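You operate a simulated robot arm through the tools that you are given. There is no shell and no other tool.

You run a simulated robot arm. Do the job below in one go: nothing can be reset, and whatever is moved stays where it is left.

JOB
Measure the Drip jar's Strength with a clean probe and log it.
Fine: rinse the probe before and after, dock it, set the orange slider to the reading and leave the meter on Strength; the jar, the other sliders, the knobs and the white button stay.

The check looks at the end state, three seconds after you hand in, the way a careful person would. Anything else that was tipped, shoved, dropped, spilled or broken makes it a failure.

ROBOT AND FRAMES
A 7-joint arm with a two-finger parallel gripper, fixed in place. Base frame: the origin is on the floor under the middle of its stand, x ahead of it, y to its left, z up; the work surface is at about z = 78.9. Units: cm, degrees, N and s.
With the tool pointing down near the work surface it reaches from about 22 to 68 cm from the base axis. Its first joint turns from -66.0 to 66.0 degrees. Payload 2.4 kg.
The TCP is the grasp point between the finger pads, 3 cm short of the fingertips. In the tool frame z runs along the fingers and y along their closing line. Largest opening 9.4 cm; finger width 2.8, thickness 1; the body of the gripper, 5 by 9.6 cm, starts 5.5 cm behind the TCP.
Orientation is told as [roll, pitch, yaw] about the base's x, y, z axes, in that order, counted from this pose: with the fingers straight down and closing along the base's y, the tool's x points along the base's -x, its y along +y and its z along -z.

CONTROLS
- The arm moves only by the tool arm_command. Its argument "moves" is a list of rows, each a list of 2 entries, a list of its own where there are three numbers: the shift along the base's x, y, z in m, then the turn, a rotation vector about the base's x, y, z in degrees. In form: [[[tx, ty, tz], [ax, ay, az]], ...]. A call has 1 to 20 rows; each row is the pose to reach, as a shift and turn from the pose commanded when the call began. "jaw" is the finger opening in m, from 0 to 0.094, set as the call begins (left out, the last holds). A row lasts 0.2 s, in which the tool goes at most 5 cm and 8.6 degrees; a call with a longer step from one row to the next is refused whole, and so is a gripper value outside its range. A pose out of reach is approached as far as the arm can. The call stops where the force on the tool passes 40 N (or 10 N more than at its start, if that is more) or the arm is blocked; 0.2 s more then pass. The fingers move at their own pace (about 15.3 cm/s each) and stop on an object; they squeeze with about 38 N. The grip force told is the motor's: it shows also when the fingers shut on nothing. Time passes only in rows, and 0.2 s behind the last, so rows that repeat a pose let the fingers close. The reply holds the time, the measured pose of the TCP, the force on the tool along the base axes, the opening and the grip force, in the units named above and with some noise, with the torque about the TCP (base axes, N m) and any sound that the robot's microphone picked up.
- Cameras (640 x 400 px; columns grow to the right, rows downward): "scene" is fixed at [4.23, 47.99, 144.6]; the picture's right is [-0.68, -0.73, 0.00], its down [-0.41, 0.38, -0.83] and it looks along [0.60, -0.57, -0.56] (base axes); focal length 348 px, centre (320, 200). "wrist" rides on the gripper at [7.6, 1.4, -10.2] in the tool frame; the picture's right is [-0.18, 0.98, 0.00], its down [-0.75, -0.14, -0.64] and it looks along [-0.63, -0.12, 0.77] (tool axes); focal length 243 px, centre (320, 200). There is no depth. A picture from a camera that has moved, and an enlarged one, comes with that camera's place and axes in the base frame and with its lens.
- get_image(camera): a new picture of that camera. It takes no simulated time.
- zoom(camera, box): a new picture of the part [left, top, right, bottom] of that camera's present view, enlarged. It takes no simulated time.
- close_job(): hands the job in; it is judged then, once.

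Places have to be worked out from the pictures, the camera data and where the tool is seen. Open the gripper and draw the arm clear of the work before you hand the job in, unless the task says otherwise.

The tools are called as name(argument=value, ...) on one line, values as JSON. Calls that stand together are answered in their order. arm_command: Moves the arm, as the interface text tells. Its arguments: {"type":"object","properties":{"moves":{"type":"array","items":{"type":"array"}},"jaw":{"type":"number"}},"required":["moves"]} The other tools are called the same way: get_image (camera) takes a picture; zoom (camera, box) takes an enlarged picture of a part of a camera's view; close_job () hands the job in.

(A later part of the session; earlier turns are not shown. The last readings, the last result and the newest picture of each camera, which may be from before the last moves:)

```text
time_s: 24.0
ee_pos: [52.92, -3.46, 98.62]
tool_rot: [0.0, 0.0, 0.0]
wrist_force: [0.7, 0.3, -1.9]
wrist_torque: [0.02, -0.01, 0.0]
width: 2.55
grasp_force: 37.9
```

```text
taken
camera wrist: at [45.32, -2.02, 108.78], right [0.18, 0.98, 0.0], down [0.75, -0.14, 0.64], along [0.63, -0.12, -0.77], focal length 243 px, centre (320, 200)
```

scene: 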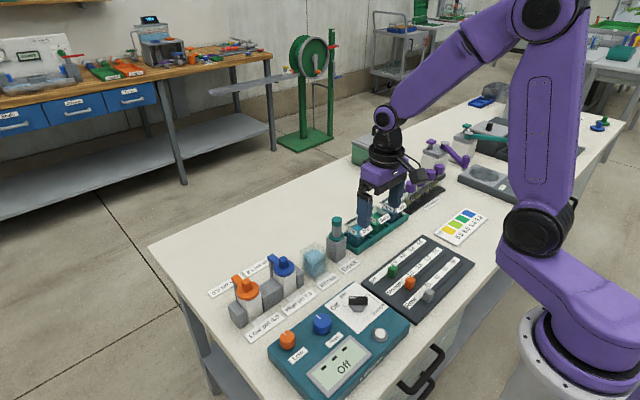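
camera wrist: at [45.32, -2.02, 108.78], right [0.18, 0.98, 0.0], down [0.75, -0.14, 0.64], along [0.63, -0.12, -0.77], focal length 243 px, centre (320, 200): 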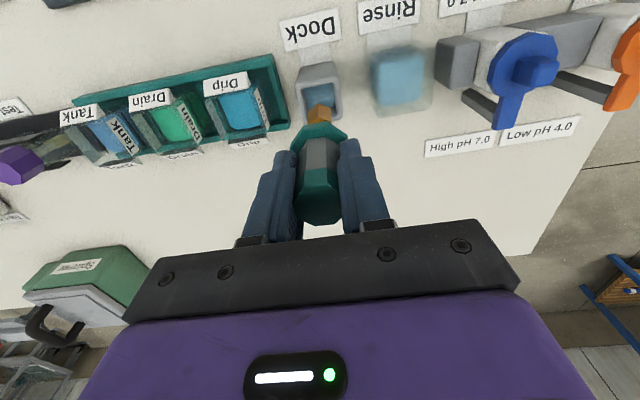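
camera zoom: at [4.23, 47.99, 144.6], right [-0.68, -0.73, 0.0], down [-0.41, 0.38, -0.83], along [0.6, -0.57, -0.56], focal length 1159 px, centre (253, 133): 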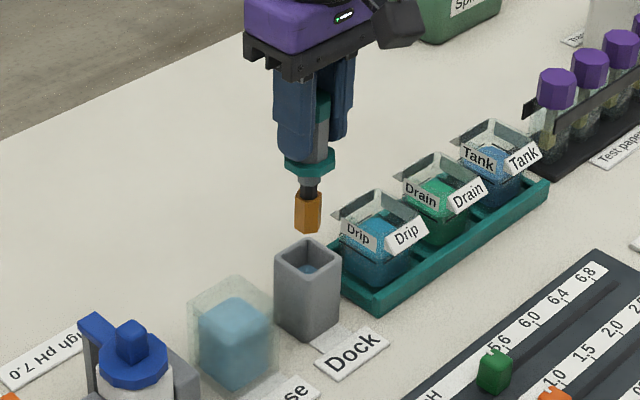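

The probe hangs straight, with an orange sensor whose tip is about 10.6–10.8 cm below the TCP and its collar bottom about 4.65 cm below. I carry it at this height (tip at about 88) over the rinse beaker at (52.93, 4.55).

arm_command(moves=[[[0, 0.015, 0], [0, 0, 0]], [[0.0003, 0.035, 0], [0, 0, 0]], [[0.0005, 0.055, 0], [0, 0, 0]], [[0.0005, 0.07, 0], [0, 0, 0]], [[0.0005, 0.0795, 0], [0, 0, 0]], [[0.0005, 0.0795, 0], [0, 0, 0]], [[0.0005, 0.0795, 0], [0, 0, 0]]])

zoom(camera="scene", box=[260, 180, 400, 300])

zoom(camera="wrist", box=[260, 40, 400, 180])

```text
time_s: 25.6
ee_pos: [52.97, 4.66, 98.53]
tool_rot: [0.0, 0.1, 0.1]
wrist_force: [0.7, -0.1, -1.8]
wrist_torque: [-0.02, 0.0, 0.0]
width: 2.53
grasp_force: 37.6
```

```text
3.33 times, centred on (330, 240) of scene
camera zoom: at [4.23, 47.99, 144.6], right [-0.68, -0.73, 0.0], down [-0.41, 0.38, -0.83], along [0.6, -0.57, -0.56], focal length 1159 px, centre (287, 67)
```

zoom: 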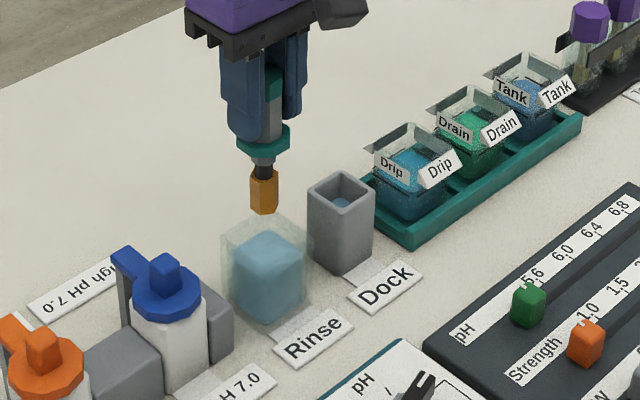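

```text
2.86 times, centred on (330, 110) of wrist
camera zoom: at [45.34, 5.99, 108.73], right [0.18, 0.98, 0.0], down [0.75, -0.14, 0.64], along [0.63, -0.12, -0.77], focal length 693 px, centre (291, 457)
```

zoom: 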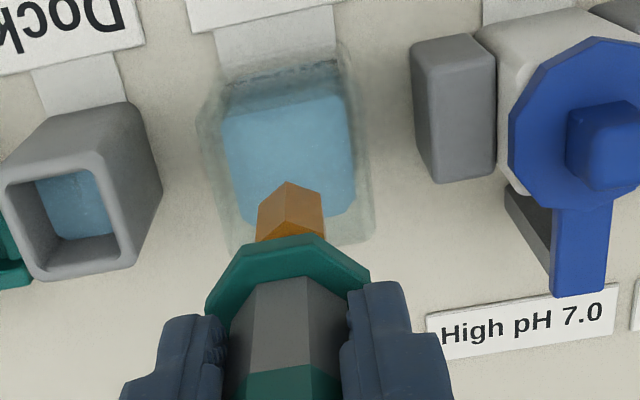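

The sensor lines up with the water's centre in the wrist view. I lower to TCP z ≈ 90.9 (tip about 80.3, collar above the rim) and watch the force.

arm_command(moves=[[[0, 0, -0.015], [0, 0, 0]], [[0, 0, -0.03], [0, 0, 0]], [[0, 0, -0.04], [0, 0, 0]], [[0, 0, -0.05], [0, 0, 0]], [[0, 0, -0.06], [0, 0, 0]], [[0, 0, -0.068], [0, 0, 0]], [[0, 0, -0.073], [0, 0, 0]], [[0, 0, -0.0765], [0, 0, 0]], [[0, 0, -0.0765], [0, 0, 0]]])

zoom(camera="scene", box=[260, 180, 400, 300])

zoom(camera="scene", box=[270, 290, 410, 400])

```text
time_s: 27.6
ee_pos: [53.1, 4.49, 90.94]
tool_rot: [0.0, 0.0, -0.1]
wrist_force: [-1.3, 0.5, -0.3]
wrist_torque: [-0.01, -0.02, 0.03]
width: 2.57
grasp_force: 37.8
```

```text
3.33 times, centred on (330, 240) of scene
camera zoom: at [4.23, 47.99, 144.6], right [-0.68, -0.73, 0.0], down [-0.41, 0.38, -0.83], along [0.6, -0.57, -0.56], focal length 1159 px, centre (287, 67)
```

zoom: 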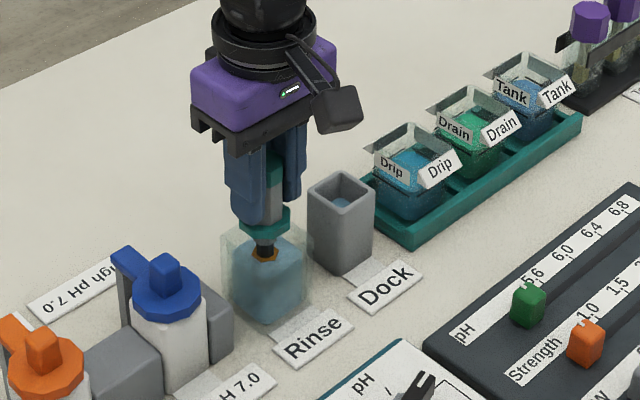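

```text
3.64 times, centred on (340, 345) of scene
camera zoom: at [4.23, 47.99, 144.6], right [-0.68, -0.73, 0.0], down [-0.41, 0.38, -0.83], along [0.6, -0.57, -0.56], focal length 1264 px, centre (247, -327)
```

zoom: 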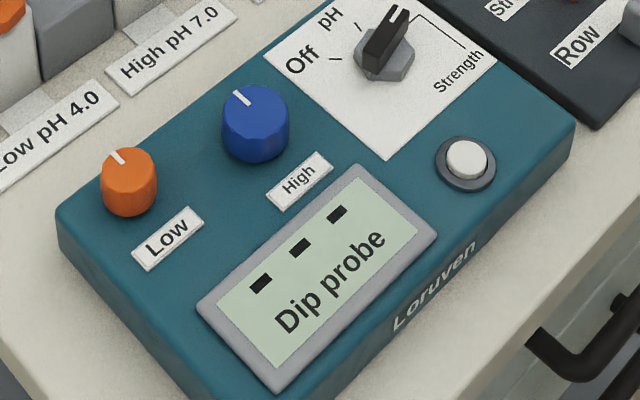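

The sensor is in the rinse water with its top just at the surface, and there is no contact force. I go 3 mm deeper and swish gently up and down for about 3 s.

arm_command(moves=[[[0, 0, -0.003], [0, 0, 0]], [[0, 0, -0.003], [0, 0, 0]], [[0, 0, -0.003], [0, 0, 0]], [[0, 0, 0.004], [0, 0, 0]], [[0, 0, 0.008], [0, 0, 0]], [[0, 0, 0.003], [0, 0, 0]], [[0, 0, -0.003], [0, 0, 0]], [[0, 0, -0.003], [0, 0, 0]], [[0, 0, 0.004], [0, 0, 0]], [[0, 0, 0.008], [0, 0, 0]], [[0, 0, 0.003], [0, 0, 0]], [[0, 0, -0.003], [0, 0, 0]], [[0, 0, -0.003], [0, 0, 0]], [[0, 0, -0.003], [0, 0, 0]], [[0, 0, -0.003], [0, 0, 0]], [[0, 0, -0.003], [0, 0, 0]]])

zoom(camera="scene", box=[270, 290, 410, 400])

zoom(camera="scene", box=[280, 220, 360, 300])

```text
time_s: 31.0
ee_pos: [52.95, 4.52, 90.65]
tool_rot: [-0.1, 0.0, 0.1]
wrist_force: [0.8, 0.2, -1.1]
wrist_torque: [0.02, -0.03, 0.03]
width: 2.54
grasp_force: 37.8
```

```text
3.64 times, centred on (340, 345) of scene
camera zoom: at [4.23, 47.99, 144.6], right [-0.68, -0.73, 0.0], down [-0.41, 0.38, -0.83], along [0.6, -0.57, -0.56], focal length 1264 px, centre (247, -327)
```

zoom: 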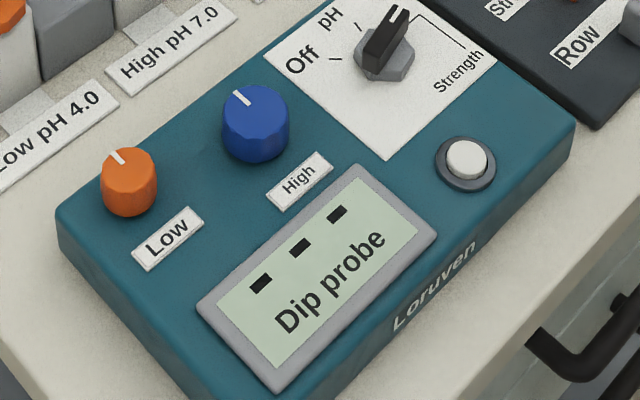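

```text
5.00 times, centred on (320, 260) of scene
camera zoom: at [4.23, 47.99, 144.6], right [-0.68, -0.73, 0.0], down [-0.41, 0.38, -0.83], along [0.6, -0.57, -0.56], focal length 1738 px, centre (320, -100)
```

zoom: 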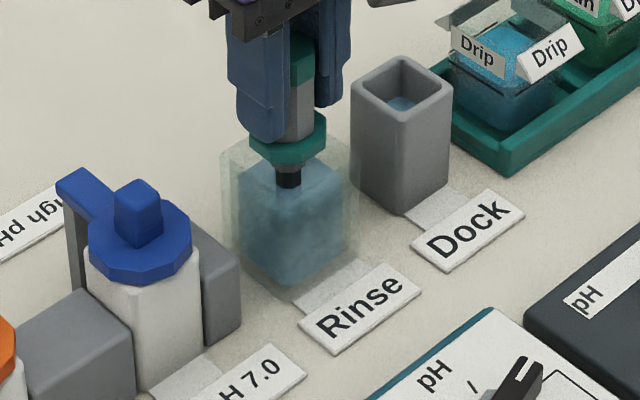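

The sensor is fully under and the water clouded a little as it rinsed off. I raise it straight out, pause over the beaker to drain, then carry it over to the Drip jar.

arm_command(moves=[[[0, 0, 0.01], [0, 0, 0]], [[0, 0, 0.025], [0, 0, 0]], [[0, 0, 0.045], [0, 0, 0]], [[0, 0, 0.065], [0, 0, 0]], [[0, 0, 0.08], [0, 0, 0]], [[0, 0, 0.08], [0, 0, 0]], [[0, 0, 0.08], [0, 0, 0]], [[0, 0, 0.08], [0, 0, 0]], [[0, 0, 0.08], [0, 0, 0]], [[0, -0.02, 0.08], [0, 0, 0]], [[0, -0.045, 0.08], [0, 0, 0]], [[0, -0.07, 0.08], [0, 0, 0]], [[0, -0.095, 0.08], [0, 0, 0]], [[0, -0.12, 0.08], [0, 0, 0]], [[0, -0.14, 0.08], [0, 0, 0]], [[0, -0.155, 0.08], [0, 0, 0]], [[0.0005, -0.166, 0.08], [0, 0, 0]], [[0.0005, -0.166, 0.08], [0, 0, 0]], [[0.0005, -0.166, 0.08], [0, 0, 0]]])

zoom(camera="scene", box=[290, 140, 430, 280])

zoom(camera="wrist", box=[250, 40, 390, 180])

```text
time_s: 35.0
ee_pos: [52.95, -12.07, 98.62]
tool_rot: [0.0, 0.0, 0.0]
wrist_force: [0.2, 0.1, -1.5]
wrist_torque: [0.0, 0.03, -0.03]
width: 2.53
grasp_force: 37.9
```

```text
2.86 times, centred on (360, 210) of scene
camera zoom: at [4.23, 47.99, 144.6], right [-0.68, -0.73, 0.0], down [-0.41, 0.38, -0.83], along [0.6, -0.57, -0.56], focal length 993 px, centre (206, 171)
```

zoom: 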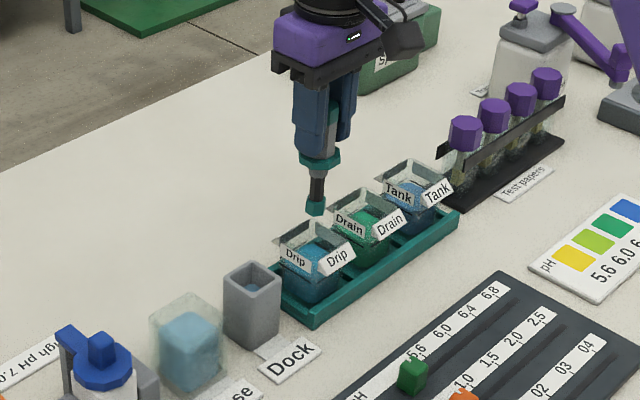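

```text
2.86 times, centred on (320, 110) of wrist
camera zoom: at [45.37, -10.65, 108.8], right [0.18, 0.98, 0.0], down [0.75, -0.14, 0.64], along [0.63, -0.12, -0.77], focal length 693 px, centre (320, 457)
```

zoom: 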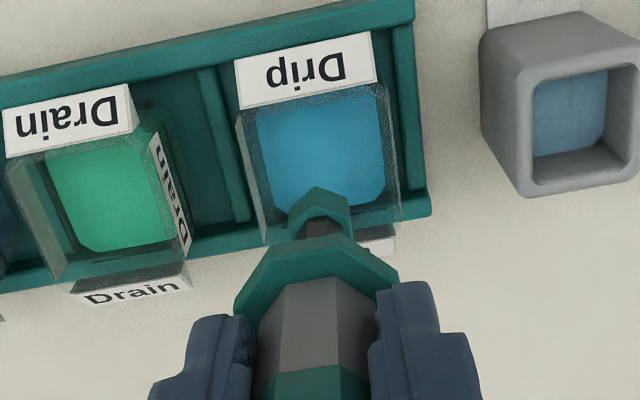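

The sensor has turned from orange (dirty) to teal (clean), and it is centred over the Drip liquid. I lower it to TCP z ≈ 91.2, tip about 80.7, watching for contact.

arm_command(moves=[[[0, 0, -0.015], [0, 0, 0]], [[0, 0, -0.03], [0, 0, 0]], [[0, 0, -0.04], [0, 0, 0]], [[0, 0, -0.05], [0, 0, 0]], [[0, 0, -0.058], [0, 0, 0]], [[0, 0, -0.064], [0, 0, 0]], [[0, 0, -0.069], [0, 0, 0]], [[0, 0, -0.074], [0, 0, 0]], [[0, 0, -0.074], [0, 0, 0]]])

zoom(camera="scene", box=[290, 160, 410, 280])

zoom(camera="scene", box=[270, 290, 410, 400])

```text
time_s: 37.0
ee_pos: [53.02, -12.06, 91.18]
tool_rot: [0.0, 0.0, 0.0]
wrist_force: [0.0, 0.6, -0.8]
wrist_torque: [-0.01, -0.01, 0.01]
width: 2.53
grasp_force: 38.2
```

```text
3.33 times, centred on (350, 220) of scene
camera zoom: at [4.23, 47.99, 144.6], right [-0.68, -0.73, 0.0], down [-0.41, 0.38, -0.83], along [0.6, -0.57, -0.56], focal length 1159 px, centre (220, 133)
```

zoom: 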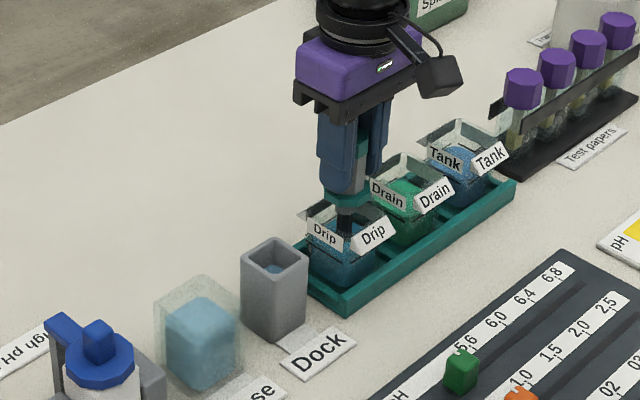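

```text
3.64 times, centred on (340, 345) of scene
camera zoom: at [4.23, 47.99, 144.6], right [-0.68, -0.73, 0.0], down [-0.41, 0.38, -0.83], along [0.6, -0.57, -0.56], focal length 1264 px, centre (247, -327)
```

zoom: 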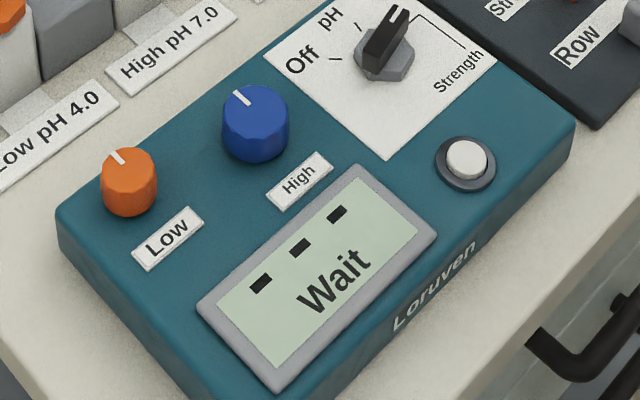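

The display says "Wait", so the sensor is in the liquid. I hold still about 3 s for the reading to settle.

arm_command(moves=[[[0, 0, 0], [0, 0, 0]], [[0, 0, 0], [0, 0, 0]], [[0, 0, 0], [0, 0, 0]], [[0, 0, 0], [0, 0, 0]], [[0, 0, 0], [0, 0, 0]], [[0, 0, 0], [0, 0, 0]], [[0, 0, 0], [0, 0, 0]], [[0, 0, 0], [0, 0, 0]], [[0, 0, 0], [0, 0, 0]], [[0, 0, 0], [0, 0, 0]], [[0, 0, 0], [0, 0, 0]], [[0, 0, 0], [0, 0, 0]], [[0, 0, 0], [0, 0, 0]], [[0, 0, 0], [0, 0, 0]]])

zoom(camera="scene", box=[270, 290, 410, 400])

```text
time_s: 40.0
ee_pos: [52.93, -12.09, 91.06]
tool_rot: [0.0, 0.1, 0.0]
wrist_force: [0.2, -1.0, -0.5]
wrist_torque: [0.03, -0.03, -0.01]
width: 2.54
grasp_force: 37.9
```

```text
3.64 times, centred on (340, 345) of scene
camera zoom: at [4.23, 47.99, 144.6], right [-0.68, -0.73, 0.0], down [-0.41, 0.38, -0.83], along [0.6, -0.57, -0.56], focal length 1264 px, centre (247, -327)
```

zoom: 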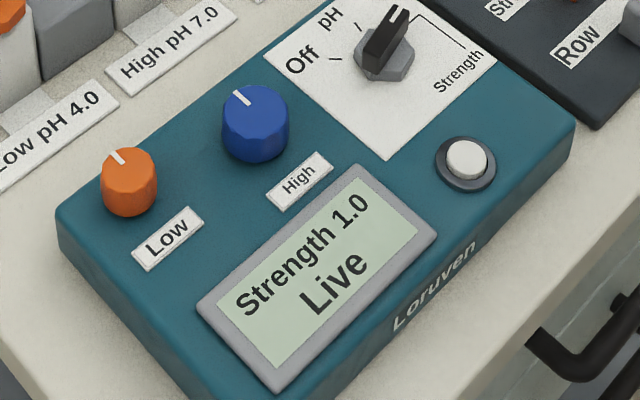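

It reads "Strength 1.0, Live". I wait about 4 s more to see whether this live value is settled.

arm_command(moves=[[[0, 0, 0], [0, 0, 0]], [[0, 0, 0], [0, 0, 0]], [[0, 0, 0], [0, 0, 0]], [[0, 0, 0], [0, 0, 0]], [[0, 0, 0], [0, 0, 0]], [[0, 0, 0], [0, 0, 0]], [[0, 0, 0], [0, 0, 0]], [[0, 0, 0], [0, 0, 0]], [[0, 0, 0], [0, 0, 0]], [[0, 0, 0], [0, 0, 0]]])

zoom(camera="scene", box=[270, 290, 410, 400])

arm_command(moves=[[[0, 0, 0], [0, 0, 0]], [[0, 0, 0], [0, 0, 0]], [[0, 0, 0], [0, 0, 0]], [[0, 0, 0], [0, 0, 0]], [[0, 0, 0], [0, 0, 0]], [[0, 0, 0], [0, 0, 0]], [[0, 0, 0], [0, 0, 0]], [[0, 0, 0], [0, 0, 0]], [[0, 0, 0], [0, 0, 0]], [[0, 0, 0], [0, 0, 0]]])

zoom(camera="scene", box=[300, 310, 400, 390])

```text
time_s: 42.2
ee_pos: [52.99, -12.15, 91.16]
tool_rot: [-0.1, 0.1, 0.0]
wrist_force: [0.1, -0.6, -1.6]
wrist_torque: [0.05, -0.02, -0.01]
width: 2.53
grasp_force: 38.2
```

```text
3.64 times, centred on (340, 345) of scene
camera zoom: at [4.23, 47.99, 144.6], right [-0.68, -0.73, 0.0], down [-0.41, 0.38, -0.83], along [0.6, -0.57, -0.56], focal length 1264 px, centre (247, -327)
```

zoom: 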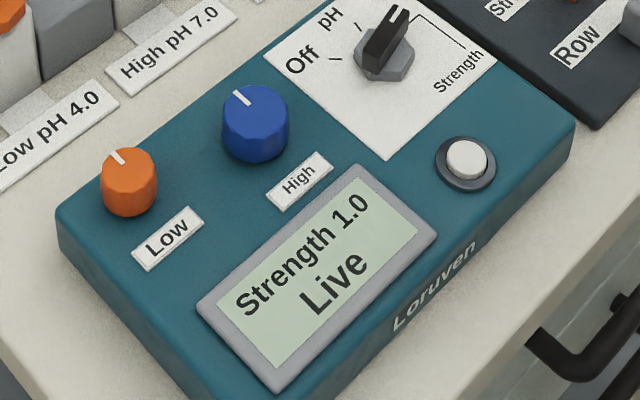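

```text
time_s: 44.4
ee_pos: [53.02, -12.14, 91.19]
tool_rot: [0.0, 0.0, -0.1]
wrist_force: [0.1, 0.9, -0.3]
wrist_torque: [0.0, -0.01, 0.02]
width: 2.56
grasp_force: 38.3
```

```text
5.00 times, centred on (350, 350) of scene
camera zoom: at [4.23, 47.99, 144.6], right [-0.68, -0.73, 0.0], down [-0.41, 0.38, -0.83], along [0.6, -0.57, -0.56], focal length 1738 px, centre (170, -550)
```

zoom: 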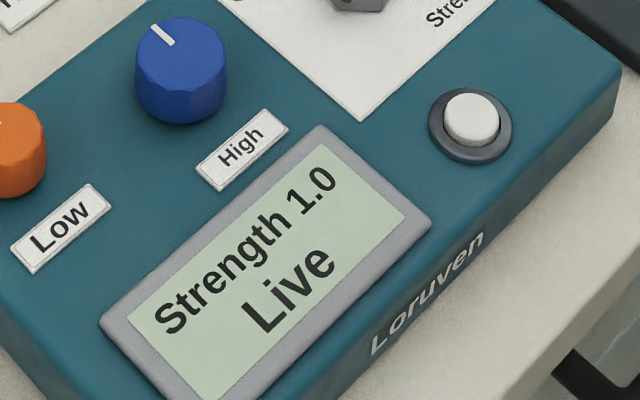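

The reading is stable at 1.0. I raise the probe straight out of the jar, pause to drain, and carry it back over the rinse beaker.

arm_command(moves=[[[0, 0, 0.01], [0, 0, 0]], [[0, 0, 0.025], [0, 0, 0]], [[0, 0, 0.045], [0, 0, 0]], [[0, 0, 0.062], [0, 0, 0]], [[0, 0, 0.074], [0, 0, 0]], [[0, 0, 0.074], [0, 0, 0]], [[0, 0, 0.074], [0, 0, 0]], [[0, 0, 0.074], [0, 0, 0]], [[0, 0, 0.074], [0, 0, 0]], [[0, 0.015, 0.074], [0, 0, 0]], [[0, 0.035, 0.074], [0, 0, 0]], [[0, 0.06, 0.074], [0, 0, 0]], [[0, 0.085, 0.074], [0, 0, 0]], [[0, 0.11, 0.074], [0, 0, 0]], [[0, 0.135, 0.074], [0, 0, 0]], [[0, 0.152, 0.074], [0, 0, 0]], [[-0.0005, 0.166, 0.074], [0, 0, 0]], [[-0.0005, 0.166, 0.074], [0, 0, 0]], [[-0.0005, 0.166, 0.074], [0, 0, 0]]])

zoom(camera="scene", box=[260, 180, 400, 300])

zoom(camera="wrist", box=[260, 40, 400, 180])

```text
time_s: 48.4
ee_pos: [52.98, 4.51, 98.58]
tool_rot: [0.0, 0.0, 0.0]
wrist_force: [-0.2, 0.2, -1.4]
wrist_torque: [0.02, 0.0, 0.03]
width: 2.52
grasp_force: 38.0
```

```text
3.33 times, centred on (330, 240) of scene
camera zoom: at [4.23, 47.99, 144.6], right [-0.68, -0.73, 0.0], down [-0.41, 0.38, -0.83], along [0.6, -0.57, -0.56], focal length 1159 px, centre (287, 67)
```

zoom: 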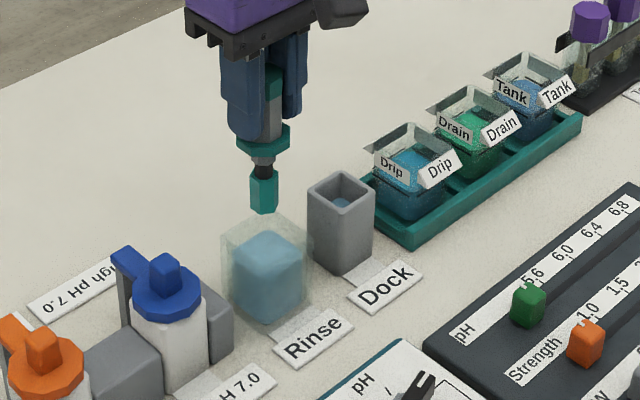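

```text
2.86 times, centred on (330, 110) of wrist
camera zoom: at [45.33, 5.97, 108.76], right [0.18, 0.98, 0.0], down [0.75, -0.14, 0.64], along [0.63, -0.12, -0.77], focal length 693 px, centre (291, 457)
```

zoom: 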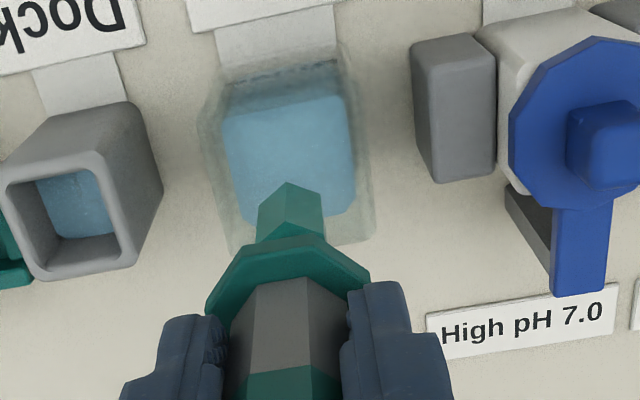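

The probe is back over the rinse beaker, centred as before. I lower it to TCP z ≈ 90.6 again and swish for about 3 s.

arm_command(moves=[[[0, 0, -0.02], [0, 0, 0]], [[0, 0, -0.04], [0, 0, 0]], [[0, 0, -0.055], [0, 0, 0]], [[0, 0, -0.066], [0, 0, 0]], [[0, 0, -0.074], [0, 0, 0]], [[0, 0, -0.0795], [0, 0, 0]], [[0, 0, -0.0795], [0, 0, 0]], [[0, 0, -0.0795], [0, 0, 0]], [[0, 0, -0.074], [0, 0, 0]], [[0, 0, -0.069], [0, 0, 0]], [[0, 0, -0.074], [0, 0, 0]], [[0, 0, -0.0795], [0, 0, 0]], [[0, 0, -0.0795], [0, 0, 0]], [[0, 0, -0.074], [0, 0, 0]], [[0, 0, -0.069], [0, 0, 0]], [[0, 0, -0.074], [0, 0, 0]], [[0, 0, -0.0795], [0, 0, 0]], [[0, 0, -0.0795], [0, 0, 0]], [[0, 0, -0.0795], [0, 0, 0]], [[0, 0, -0.0795], [0, 0, 0]]])

zoom(camera="scene", box=[260, 180, 400, 300])

zoom(camera="scene", box=[270, 290, 410, 400])

```text
time_s: 52.6
ee_pos: [53.02, 4.53, 90.59]
tool_rot: [0.0, 0.1, 0.0]
wrist_force: [-0.4, 0.0, -0.7]
wrist_torque: [-0.02, 0.0, 0.02]
width: 2.53
grasp_force: 38.1
```

```text
3.33 times, centred on (330, 240) of scene
camera zoom: at [4.23, 47.99, 144.6], right [-0.68, -0.73, 0.0], down [-0.41, 0.38, -0.83], along [0.6, -0.57, -0.56], focal length 1159 px, centre (287, 67)
```

zoom: 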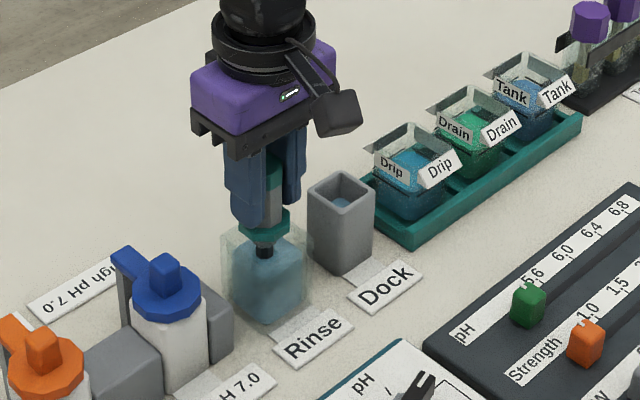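

```text
3.64 times, centred on (340, 345) of scene
camera zoom: at [4.23, 47.99, 144.6], right [-0.68, -0.73, 0.0], down [-0.41, 0.38, -0.83], along [0.6, -0.57, -0.56], focal length 1264 px, centre (247, -327)
```

zoom: 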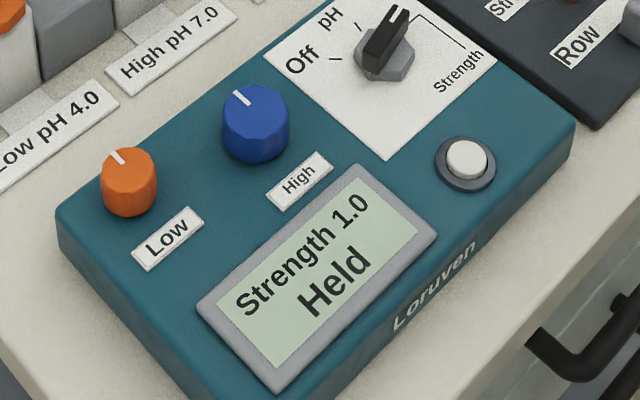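

The display now shows "Strength 1.0, Held" and the second rinse is done. I raise the probe, drain it a moment and move back above the dock at the same x, y where I picked it up.

arm_command(moves=[[[0, 0, 0.01], [0, 0, 0]], [[0, 0, 0.025], [0, 0, 0]], [[0, 0, 0.045], [0, 0, 0]], [[0, 0, 0.065], [0, 0, 0]], [[0, 0, 0.079], [0, 0, 0]], [[0, 0, 0.079], [0, 0, 0]], [[0, 0, 0.079], [0, 0, 0]], [[0, 0, 0.079], [0, 0, 0]], [[0, 0, 0.079], [0, 0, 0]], [[0, -0.015, 0.079], [0, 0, 0]], [[0, -0.035, 0.079], [0, 0, 0]], [[0, -0.055, 0.079], [0, 0, 0]], [[0, -0.07, 0.079], [0, 0, 0]], [[-0.0005, -0.0795, 0.079], [0, 0, 0]], [[-0.0005, -0.0795, 0.079], [0, 0, 0]], [[-0.0005, -0.0795, 0.079], [0, 0, 0]]])

zoom(camera="scene", box=[270, 160, 410, 280])

zoom(camera="wrist", box=[260, 40, 380, 160])

```text
time_s: 56.0
ee_pos: [52.83, -3.42, 98.59]
tool_rot: [0.1, 0.0, 0.1]
wrist_force: [0.7, -0.1, -1.0]
wrist_torque: [-0.01, 0.04, 0.01]
width: 2.55
grasp_force: 38.3
```

```text
3.33 times, centred on (340, 220) of scene
camera zoom: at [4.23, 47.99, 144.6], right [-0.68, -0.73, 0.0], down [-0.41, 0.38, -0.83], along [0.6, -0.57, -0.56], focal length 1159 px, centre (253, 133)
```

zoom: 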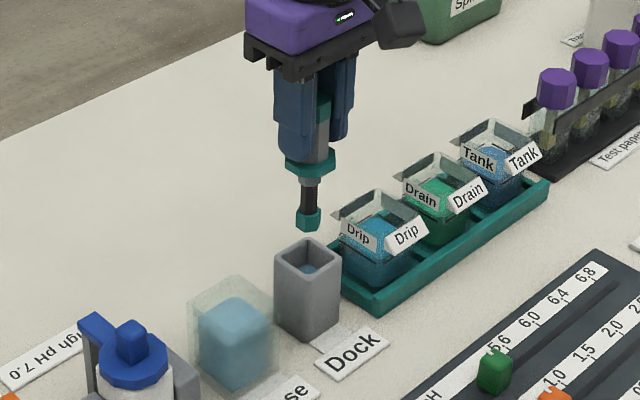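

```text
3.33 times, centred on (320, 100) of wrist
camera zoom: at [45.27, -2.06, 108.75], right [0.18, 0.98, 0.0], down [0.75, -0.14, 0.64], along [0.63, -0.12, -0.77], focal length 809 px, centre (320, 533)
```

zoom: 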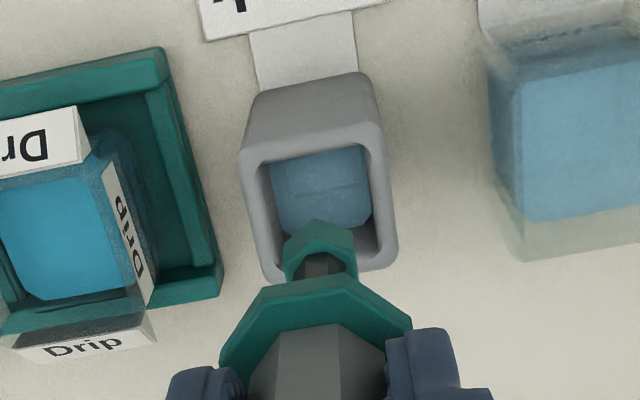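

The sensor is clean again: short teal tip and bare dark stem, centred over the dock opening. I lower it slowly by the same 9.0 cm.

arm_command(moves=[[[0, 0, -0.01], [0, 0, 0]], [[0, 0, -0.02], [0, 0, 0]], [[0, 0, -0.03], [0, 0, 0]], [[0, 0, -0.04], [0, 0, 0]], [[0, 0, -0.05], [0, 0, 0]], [[0, 0, -0.06], [0, 0, 0]], [[0, 0, -0.07], [0, 0, 0]], [[0, 0, -0.078], [0, 0, 0]], [[0, 0, -0.084], [0, 0, 0]], [[0, 0, -0.088], [0, 0, 0]], [[0, 0, -0.0898], [0, 0, 0]], [[0, 0, -0.0898], [0, 0, 0]]])

zoom(camera="scene", box=[280, 180, 400, 280])

get_image(camera="wrist")

```text
time_s: 58.6
ee_pos: [52.98, -3.43, 89.64]
tool_rot: [0.0, -0.1, -0.1]
wrist_force: [0.7, 0.8, -2.0]
wrist_torque: [0.02, 0.0, 0.01]
width: 2.55
grasp_force: 37.8
```

```text
4.00 times, centred on (340, 230) of scene
camera zoom: at [4.23, 47.99, 144.6], right [-0.68, -0.73, 0.0], down [-0.41, 0.38, -0.83], along [0.6, -0.57, -0.56], focal length 1391 px, centre (240, 80)
```

zoom: 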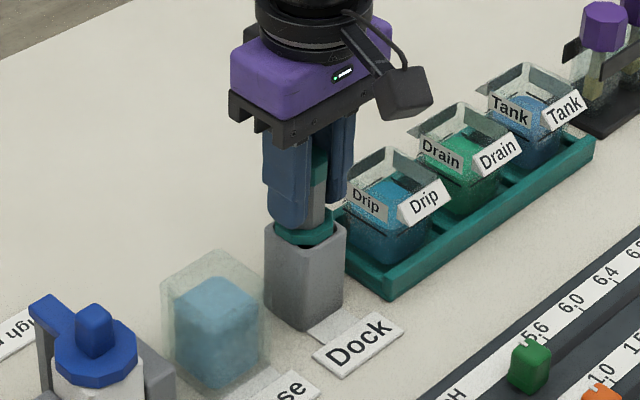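

```text
taken
camera wrist: at [45.28, -2.03, 99.76], right [0.18, 0.98, 0.0], down [0.75, -0.14, 0.64], along [0.63, -0.12, -0.77], focal length 243 px, centre (320, 200)
```

wrist: 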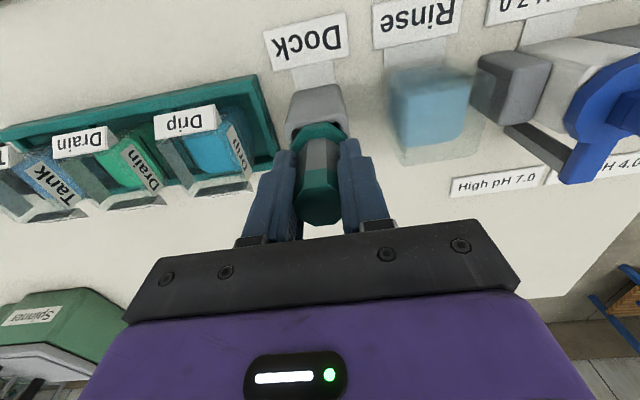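

The view matches the original docked one, with the collar on the block. I open the jaw, hold, and rise straight up.

arm_command(moves=[[[0, 0, 0], [0, 0, 0]], [[0, 0, 0], [0, 0, 0]], [[0, 0, 0], [0, 0, 0]], [[0, 0, 0.02], [0, 0, 0]], [[0, 0, 0.045], [0, 0, 0]], [[0, 0, 0.08], [0, 0, 0]], [[0, 0, 0.115], [0, 0, 0]], [[0, 0, 0.115], [0, 0, 0]]], jaw=0.07)

zoom(camera="scene", box=[280, 180, 400, 280])

zoom(camera="wrist", box=[280, 50, 360, 150])

```text
time_s: 60.4
ee_pos: [52.87, -3.27, 101.15]
tool_rot: [0.1, 0.0, -0.1]
wrist_force: [-0.2, -0.2, -0.4]
wrist_torque: [0.0, 0.04, 0.02]
width: 6.98
grasp_force: 0.1
```

```text
4.00 times, centred on (340, 230) of scene
camera zoom: at [4.23, 47.99, 144.6], right [-0.68, -0.73, 0.0], down [-0.41, 0.38, -0.83], along [0.6, -0.57, -0.56], focal length 1391 px, centre (240, 80)
```

zoom: 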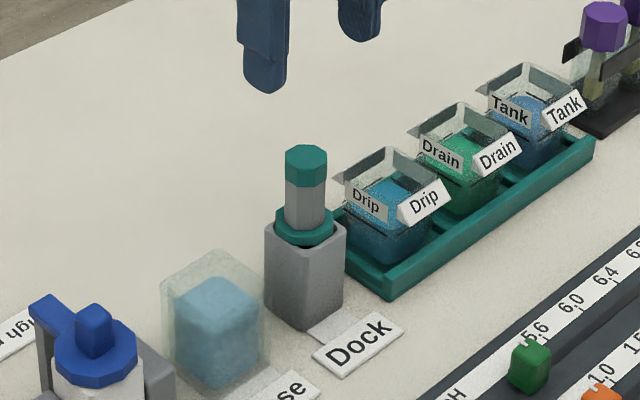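

```text
4.00 times, centred on (320, 100) of wrist
camera zoom: at [45.2, -1.99, 111.4], right [0.18, 0.98, 0.0], down [0.75, -0.14, 0.64], along [0.63, -0.12, -0.77], focal length 970 px, centre (320, 600)
```

zoom: 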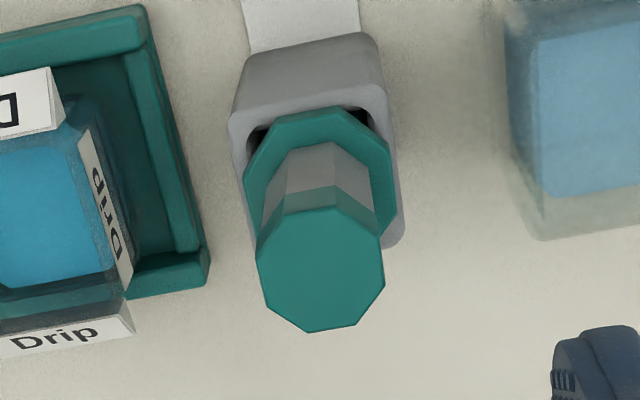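

The probe is docked exactly as it was at the start. Next is the orange slider: I move above the slider board at a safe height for a close look.

arm_command(moves=[[[-0.02, -0.005, 0.02], [0, 0, 0]], [[-0.05, -0.012, 0.02], [0, 0, 0]], [[-0.08, -0.02, 0.02], [0, 0, 0]], [[-0.11, -0.03, 0.02], [0, 0, 0]], [[-0.14, -0.038, 0.02], [0, 0, 0]], [[-0.17, -0.046, 0.02], [0, 0, 0]], [[-0.195, -0.053, 0.01], [0, 0, 0]], [[-0.209, -0.06, 0.0], [0, 0, 0]], [[-0.209, -0.06, 0.0], [0, 0, 0]]], jaw=0.05)

get_image(camera="wrist")

zoom(camera="wrist", box=[210, 10, 370, 130])

zoom(camera="scene", box=[370, 240, 450, 310])

```text
time_s: 62.4
ee_pos: [31.87, -9.45, 101.09]
tool_rot: [0.1, 0.0, 0.1]
wrist_force: [0.6, 1.0, 1.2]
wrist_torque: [0.01, 0.04, -0.01]
width: 4.98
grasp_force: 0.0
```

```text
taken
camera wrist: at [24.32, -8.04, 111.21], right [0.18, 0.98, 0.0], down [0.75, -0.14, 0.64], along [0.63, -0.12, -0.77], focal length 243 px, centre (320, 200)
```

wrist: 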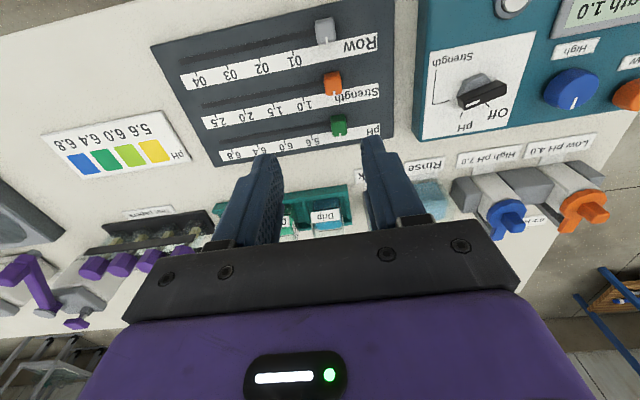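

```text
3.33 times, centred on (290, 70) of wrist
camera zoom: at [24.32, -8.04, 111.21], right [0.18, 0.98, 0.0], down [0.75, -0.14, 0.64], along [0.63, -0.12, -0.77], focal length 809 px, centre (420, 633)
```

zoom: 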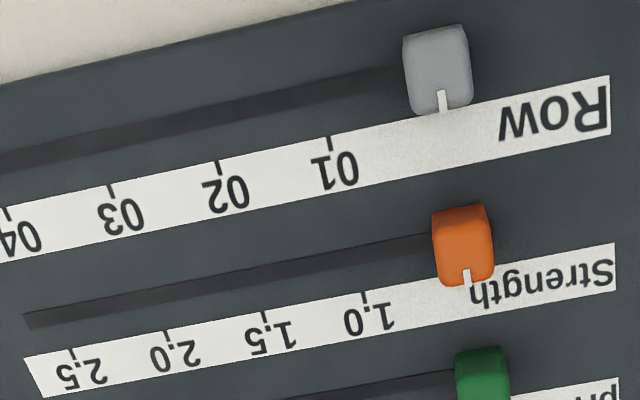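

```text
5.71 times, centred on (410, 275) of scene
camera zoom: at [4.23, 47.99, 144.6], right [-0.68, -0.73, 0.0], down [-0.41, 0.38, -0.83], along [0.6, -0.57, -0.56], focal length 1987 px, centre (-194, -229)
```

zoom: 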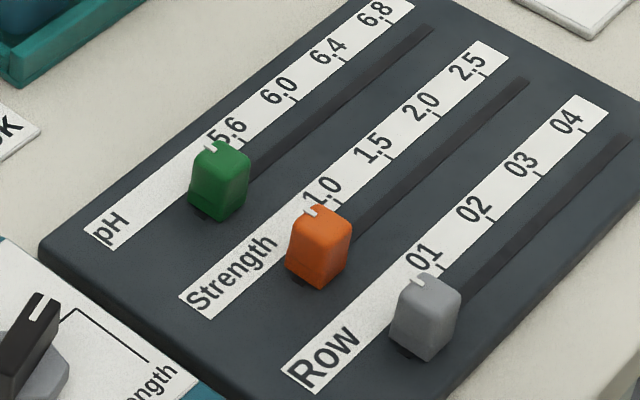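

The orange slider is at about (32.2, -8.0, top 82.0). The 1.0 tick is at y ≈ -11.8, with ticks spaced about 3.86 cm. Before moving it, I zoom on the selector and slider once more, because the selector looks odd in this view.

zoom(camera="wrist", box=[420, 30, 560, 140])

zoom(camera="wrist", box=[280, 55, 360, 125])

zoom(camera="scene", box=[270, 270, 410, 400])

```text
3.64 times, centred on (490, 85) of wrist
camera zoom: at [24.32, -8.04, 111.21], right [0.18, 0.98, 0.0], down [0.75, -0.14, 0.64], along [0.63, -0.12, -0.77], focal length 882 px, centre (-298, 618)
```

zoom: 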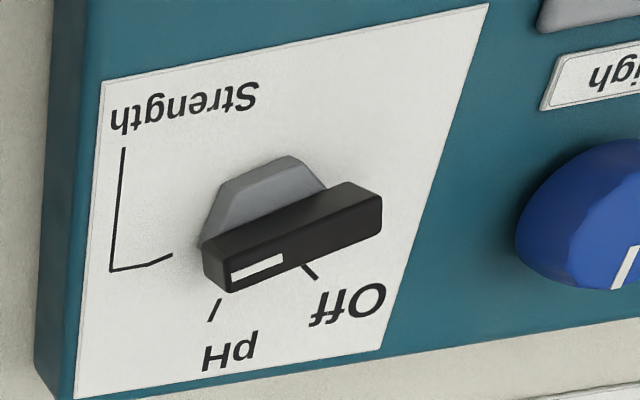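

```text
5.71 times, centred on (320, 90) of wrist
camera zoom: at [24.32, -8.04, 111.21], right [0.18, 0.98, 0.0], down [0.75, -0.14, 0.64], along [0.63, -0.12, -0.77], focal length 1386 px, centre (320, 829)
```

zoom: 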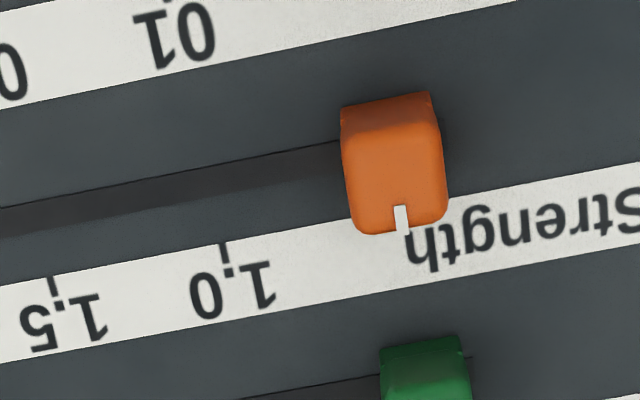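

```text
3.08 times, centred on (340, 335) of scene
camera zoom: at [4.23, 47.99, 144.6], right [-0.68, -0.73, 0.0], down [-0.41, 0.38, -0.83], along [0.6, -0.57, -0.56], focal length 1070 px, centre (258, -215)
```

zoom: 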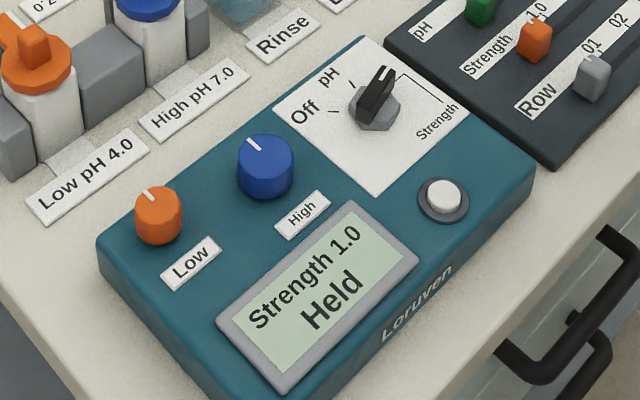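

The selector does point at Strength, only seen obliquely, and the meter holds 1.0. The slider block is about 2.0 × 1.85 cm at (32.15, -7.97), so I go above it and down to TCP z = 90 for a check.

arm_command(moves=[[[0.0022, 0.0147, 0.0], [0, 0, 0]], [[0.0022, 0.0147, -0.03], [0, 0, 0]], [[0.0022, 0.0147, -0.06], [0, 0, 0]], [[0.0022, 0.0147, -0.09], [0, 0, 0]], [[0.0022, 0.0147, -0.11], [0, 0, 0]], [[0.0022, 0.0147, -0.11], [0, 0, 0]]], jaw=0.05)

get_image(camera="wrist")

zoom(camera="wrist", box=[270, 80, 370, 180])

zoom(camera="scene", box=[350, 210, 470, 320])

```text
time_s: 63.8
ee_pos: [32.3, -7.97, 90.03]
tool_rot: [0.1, 0.0, 0.1]
wrist_force: [-0.4, 0.3, 0.8]
wrist_torque: [0.0, -0.03, 0.0]
width: 4.99
grasp_force: 0.0
```

```text
taken
camera wrist: at [24.69, -6.52, 100.18], right [0.18, 0.98, 0.0], down [0.75, -0.14, 0.64], along [0.63, -0.12, -0.77], focal length 243 px, centre (320, 200)
```

wrist: 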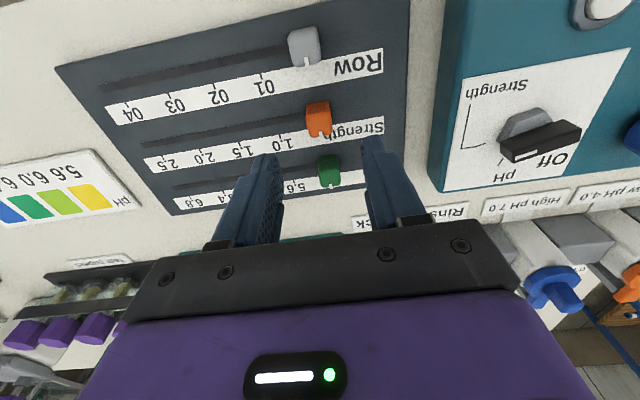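

```text
4.00 times, centred on (320, 130) of wrist
camera zoom: at [24.69, -6.52, 100.18], right [0.18, 0.98, 0.0], down [0.75, -0.14, 0.64], along [0.63, -0.12, -0.77], focal length 970 px, centre (320, 480)
```

zoom: 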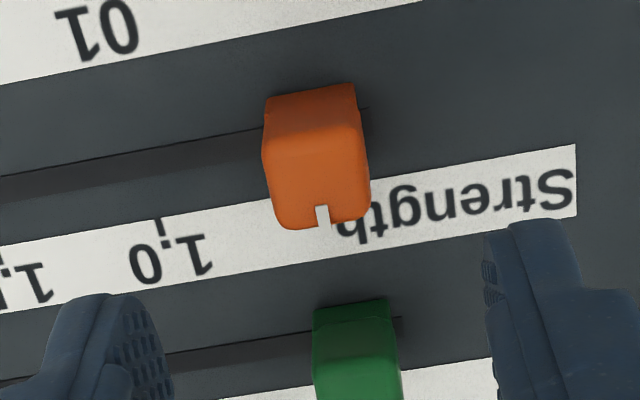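

```text
3.64 times, centred on (410, 265) of scene
camera zoom: at [4.23, 47.99, 144.6], right [-0.68, -0.73, 0.0], down [-0.41, 0.38, -0.83], along [0.6, -0.57, -0.56], focal length 1264 px, centre (-7, -36)
```

zoom: 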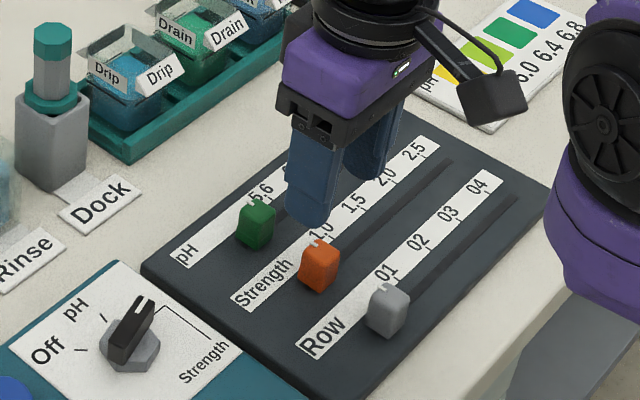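

The slider lies between the open fingers, within 1–2 mm of the axis. I lower to TCP z ≈ 84.1, tips about 0.8 cm below the slider's top and clear of the board.

arm_command(moves=[[[-0.001, -0.0005, -0.02], [0, 0, 0]], [[-0.001, -0.0005, -0.04], [0, 0, 0]], [[-0.001, -0.0005, -0.052], [0, 0, 0]], [[-0.001, -0.0005, -0.059], [0, 0, 0]], [[-0.001, -0.0005, -0.059], [0, 0, 0]]])

get_image(camera="wrist")

zoom(camera="scene", box=[350, 230, 450, 310])

```text
time_s: 65.0
ee_pos: [32.21, -7.95, 84.23]
tool_rot: [0.0, 0.0, 0.0]
wrist_force: [0.1, 0.2, -0.2]
wrist_torque: [-0.01, -0.05, 0.04]
width: 5.0
grasp_force: 0.0
```

```text
taken
camera wrist: at [24.52, -6.57, 94.33], right [0.18, 0.98, 0.0], down [0.75, -0.14, 0.64], along [0.63, -0.12, -0.77], focal length 243 px, centre (320, 200)
```

wrist: 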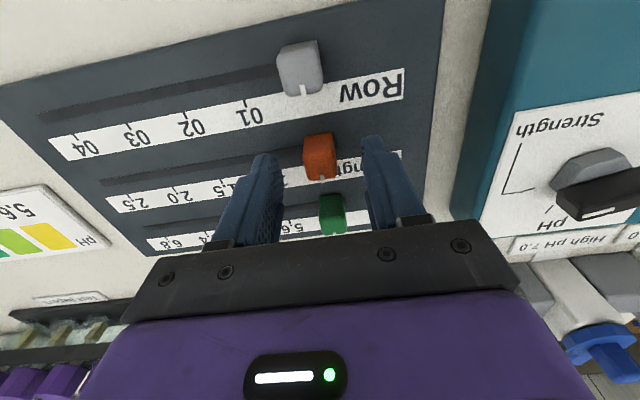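

```text
5.00 times, centred on (400, 270) of scene
camera zoom: at [4.23, 47.99, 144.6], right [-0.68, -0.73, 0.0], down [-0.41, 0.38, -0.83], along [0.6, -0.57, -0.56], focal length 1738 px, centre (-80, -150)
```

zoom: 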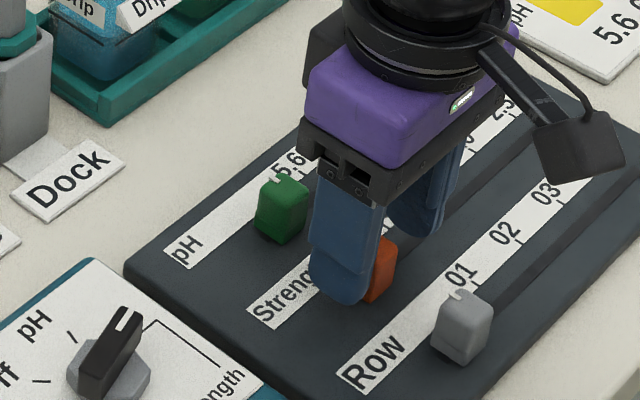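

The fingers straddle the slider with no contact. I close on it.

arm_command(moves=[[[0, 0, 0], [0, 0, 0]], [[0, 0, 0], [0, 0, 0]], [[0, 0, 0], [0, 0, 0]]], jaw=0.014)

```text
time_s: 65.8
ee_pos: [32.18, -7.85, 84.26]
tool_rot: [0.0, 0.0, 0.0]
wrist_force: [0.9, -1.1, -7.0]
wrist_torque: [-0.01, -0.18, -0.04]
width: 1.92
grasp_force: 45.1
```

The slider is held at 1.92 cm with little load. I slide it 3.8 cm toward -y in small steps, then compare its mark with the 1.0 tick.

arm_command(moves=[[[0, -0.004, 0], [0, 0, 0]], [[0, -0.009, 0], [0, 0, 0]], [[0, -0.014, 0], [0, 0, 0]], [[0, -0.019, 0], [0, 0, 0]], [[0, -0.024, 0], [0, 0, 0]], [[0, -0.029, 0], [0, 0, 0]], [[0, -0.034, 0], [0, 0, 0]], [[0, -0.038, 0], [0, 0, 0]], [[0, -0.038, 0], [0, 0, 0]]])

get_image(camera="wrist")

zoom(camera="wrist", box=[270, 100, 370, 220])

zoom(camera="scene", box=[360, 230, 460, 310])

```text
time_s: 67.8
ee_pos: [32.19, -11.82, 84.27]
tool_rot: [0.0, -0.1, 0.0]
wrist_force: [-1.0, -0.5, 3.7]
wrist_torque: [-0.05, 0.16, -0.01]
width: 1.95
grasp_force: 44.9
```

```text
taken
camera wrist: at [24.52, -10.41, 94.34], right [0.18, 0.98, 0.0], down [0.75, -0.14, 0.64], along [0.63, -0.12, -0.77], focal length 243 px, centre (320, 200)
```

wrist: 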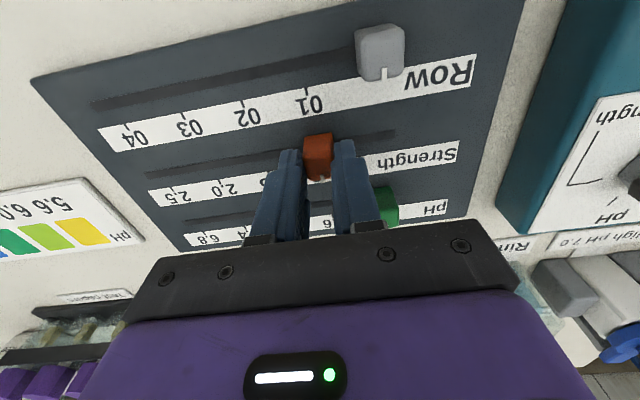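

```text
3.33 times, centred on (320, 160) of wrist
camera zoom: at [24.52, -10.41, 94.34], right [0.18, 0.98, 0.0], down [0.75, -0.14, 0.64], along [0.63, -0.12, -0.77], focal length 809 px, centre (320, 333)
```

zoom: 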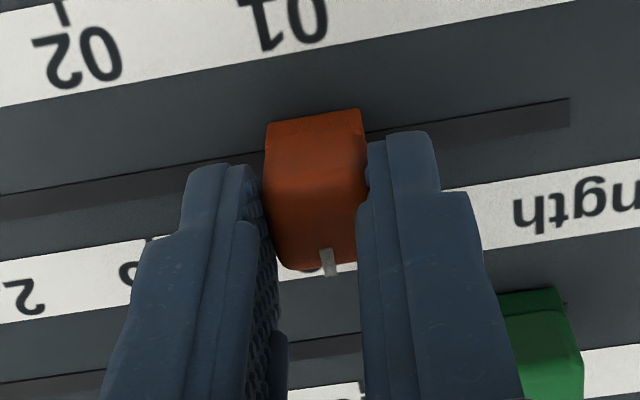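

```text
5.00 times, centred on (410, 270) of scene
camera zoom: at [4.23, 47.99, 144.6], right [-0.68, -0.73, 0.0], down [-0.41, 0.38, -0.83], along [0.6, -0.57, -0.56], focal length 1738 px, centre (-130, -150)
```

zoom: 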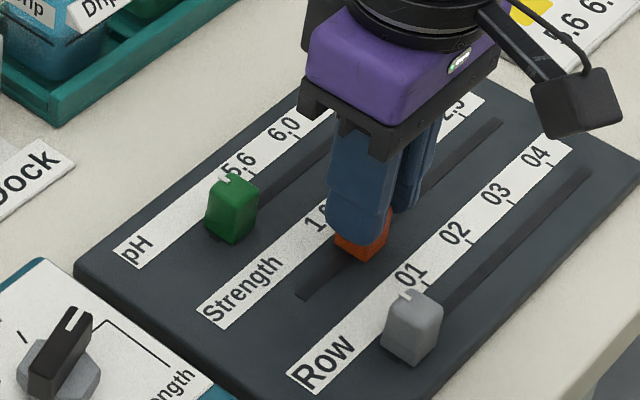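

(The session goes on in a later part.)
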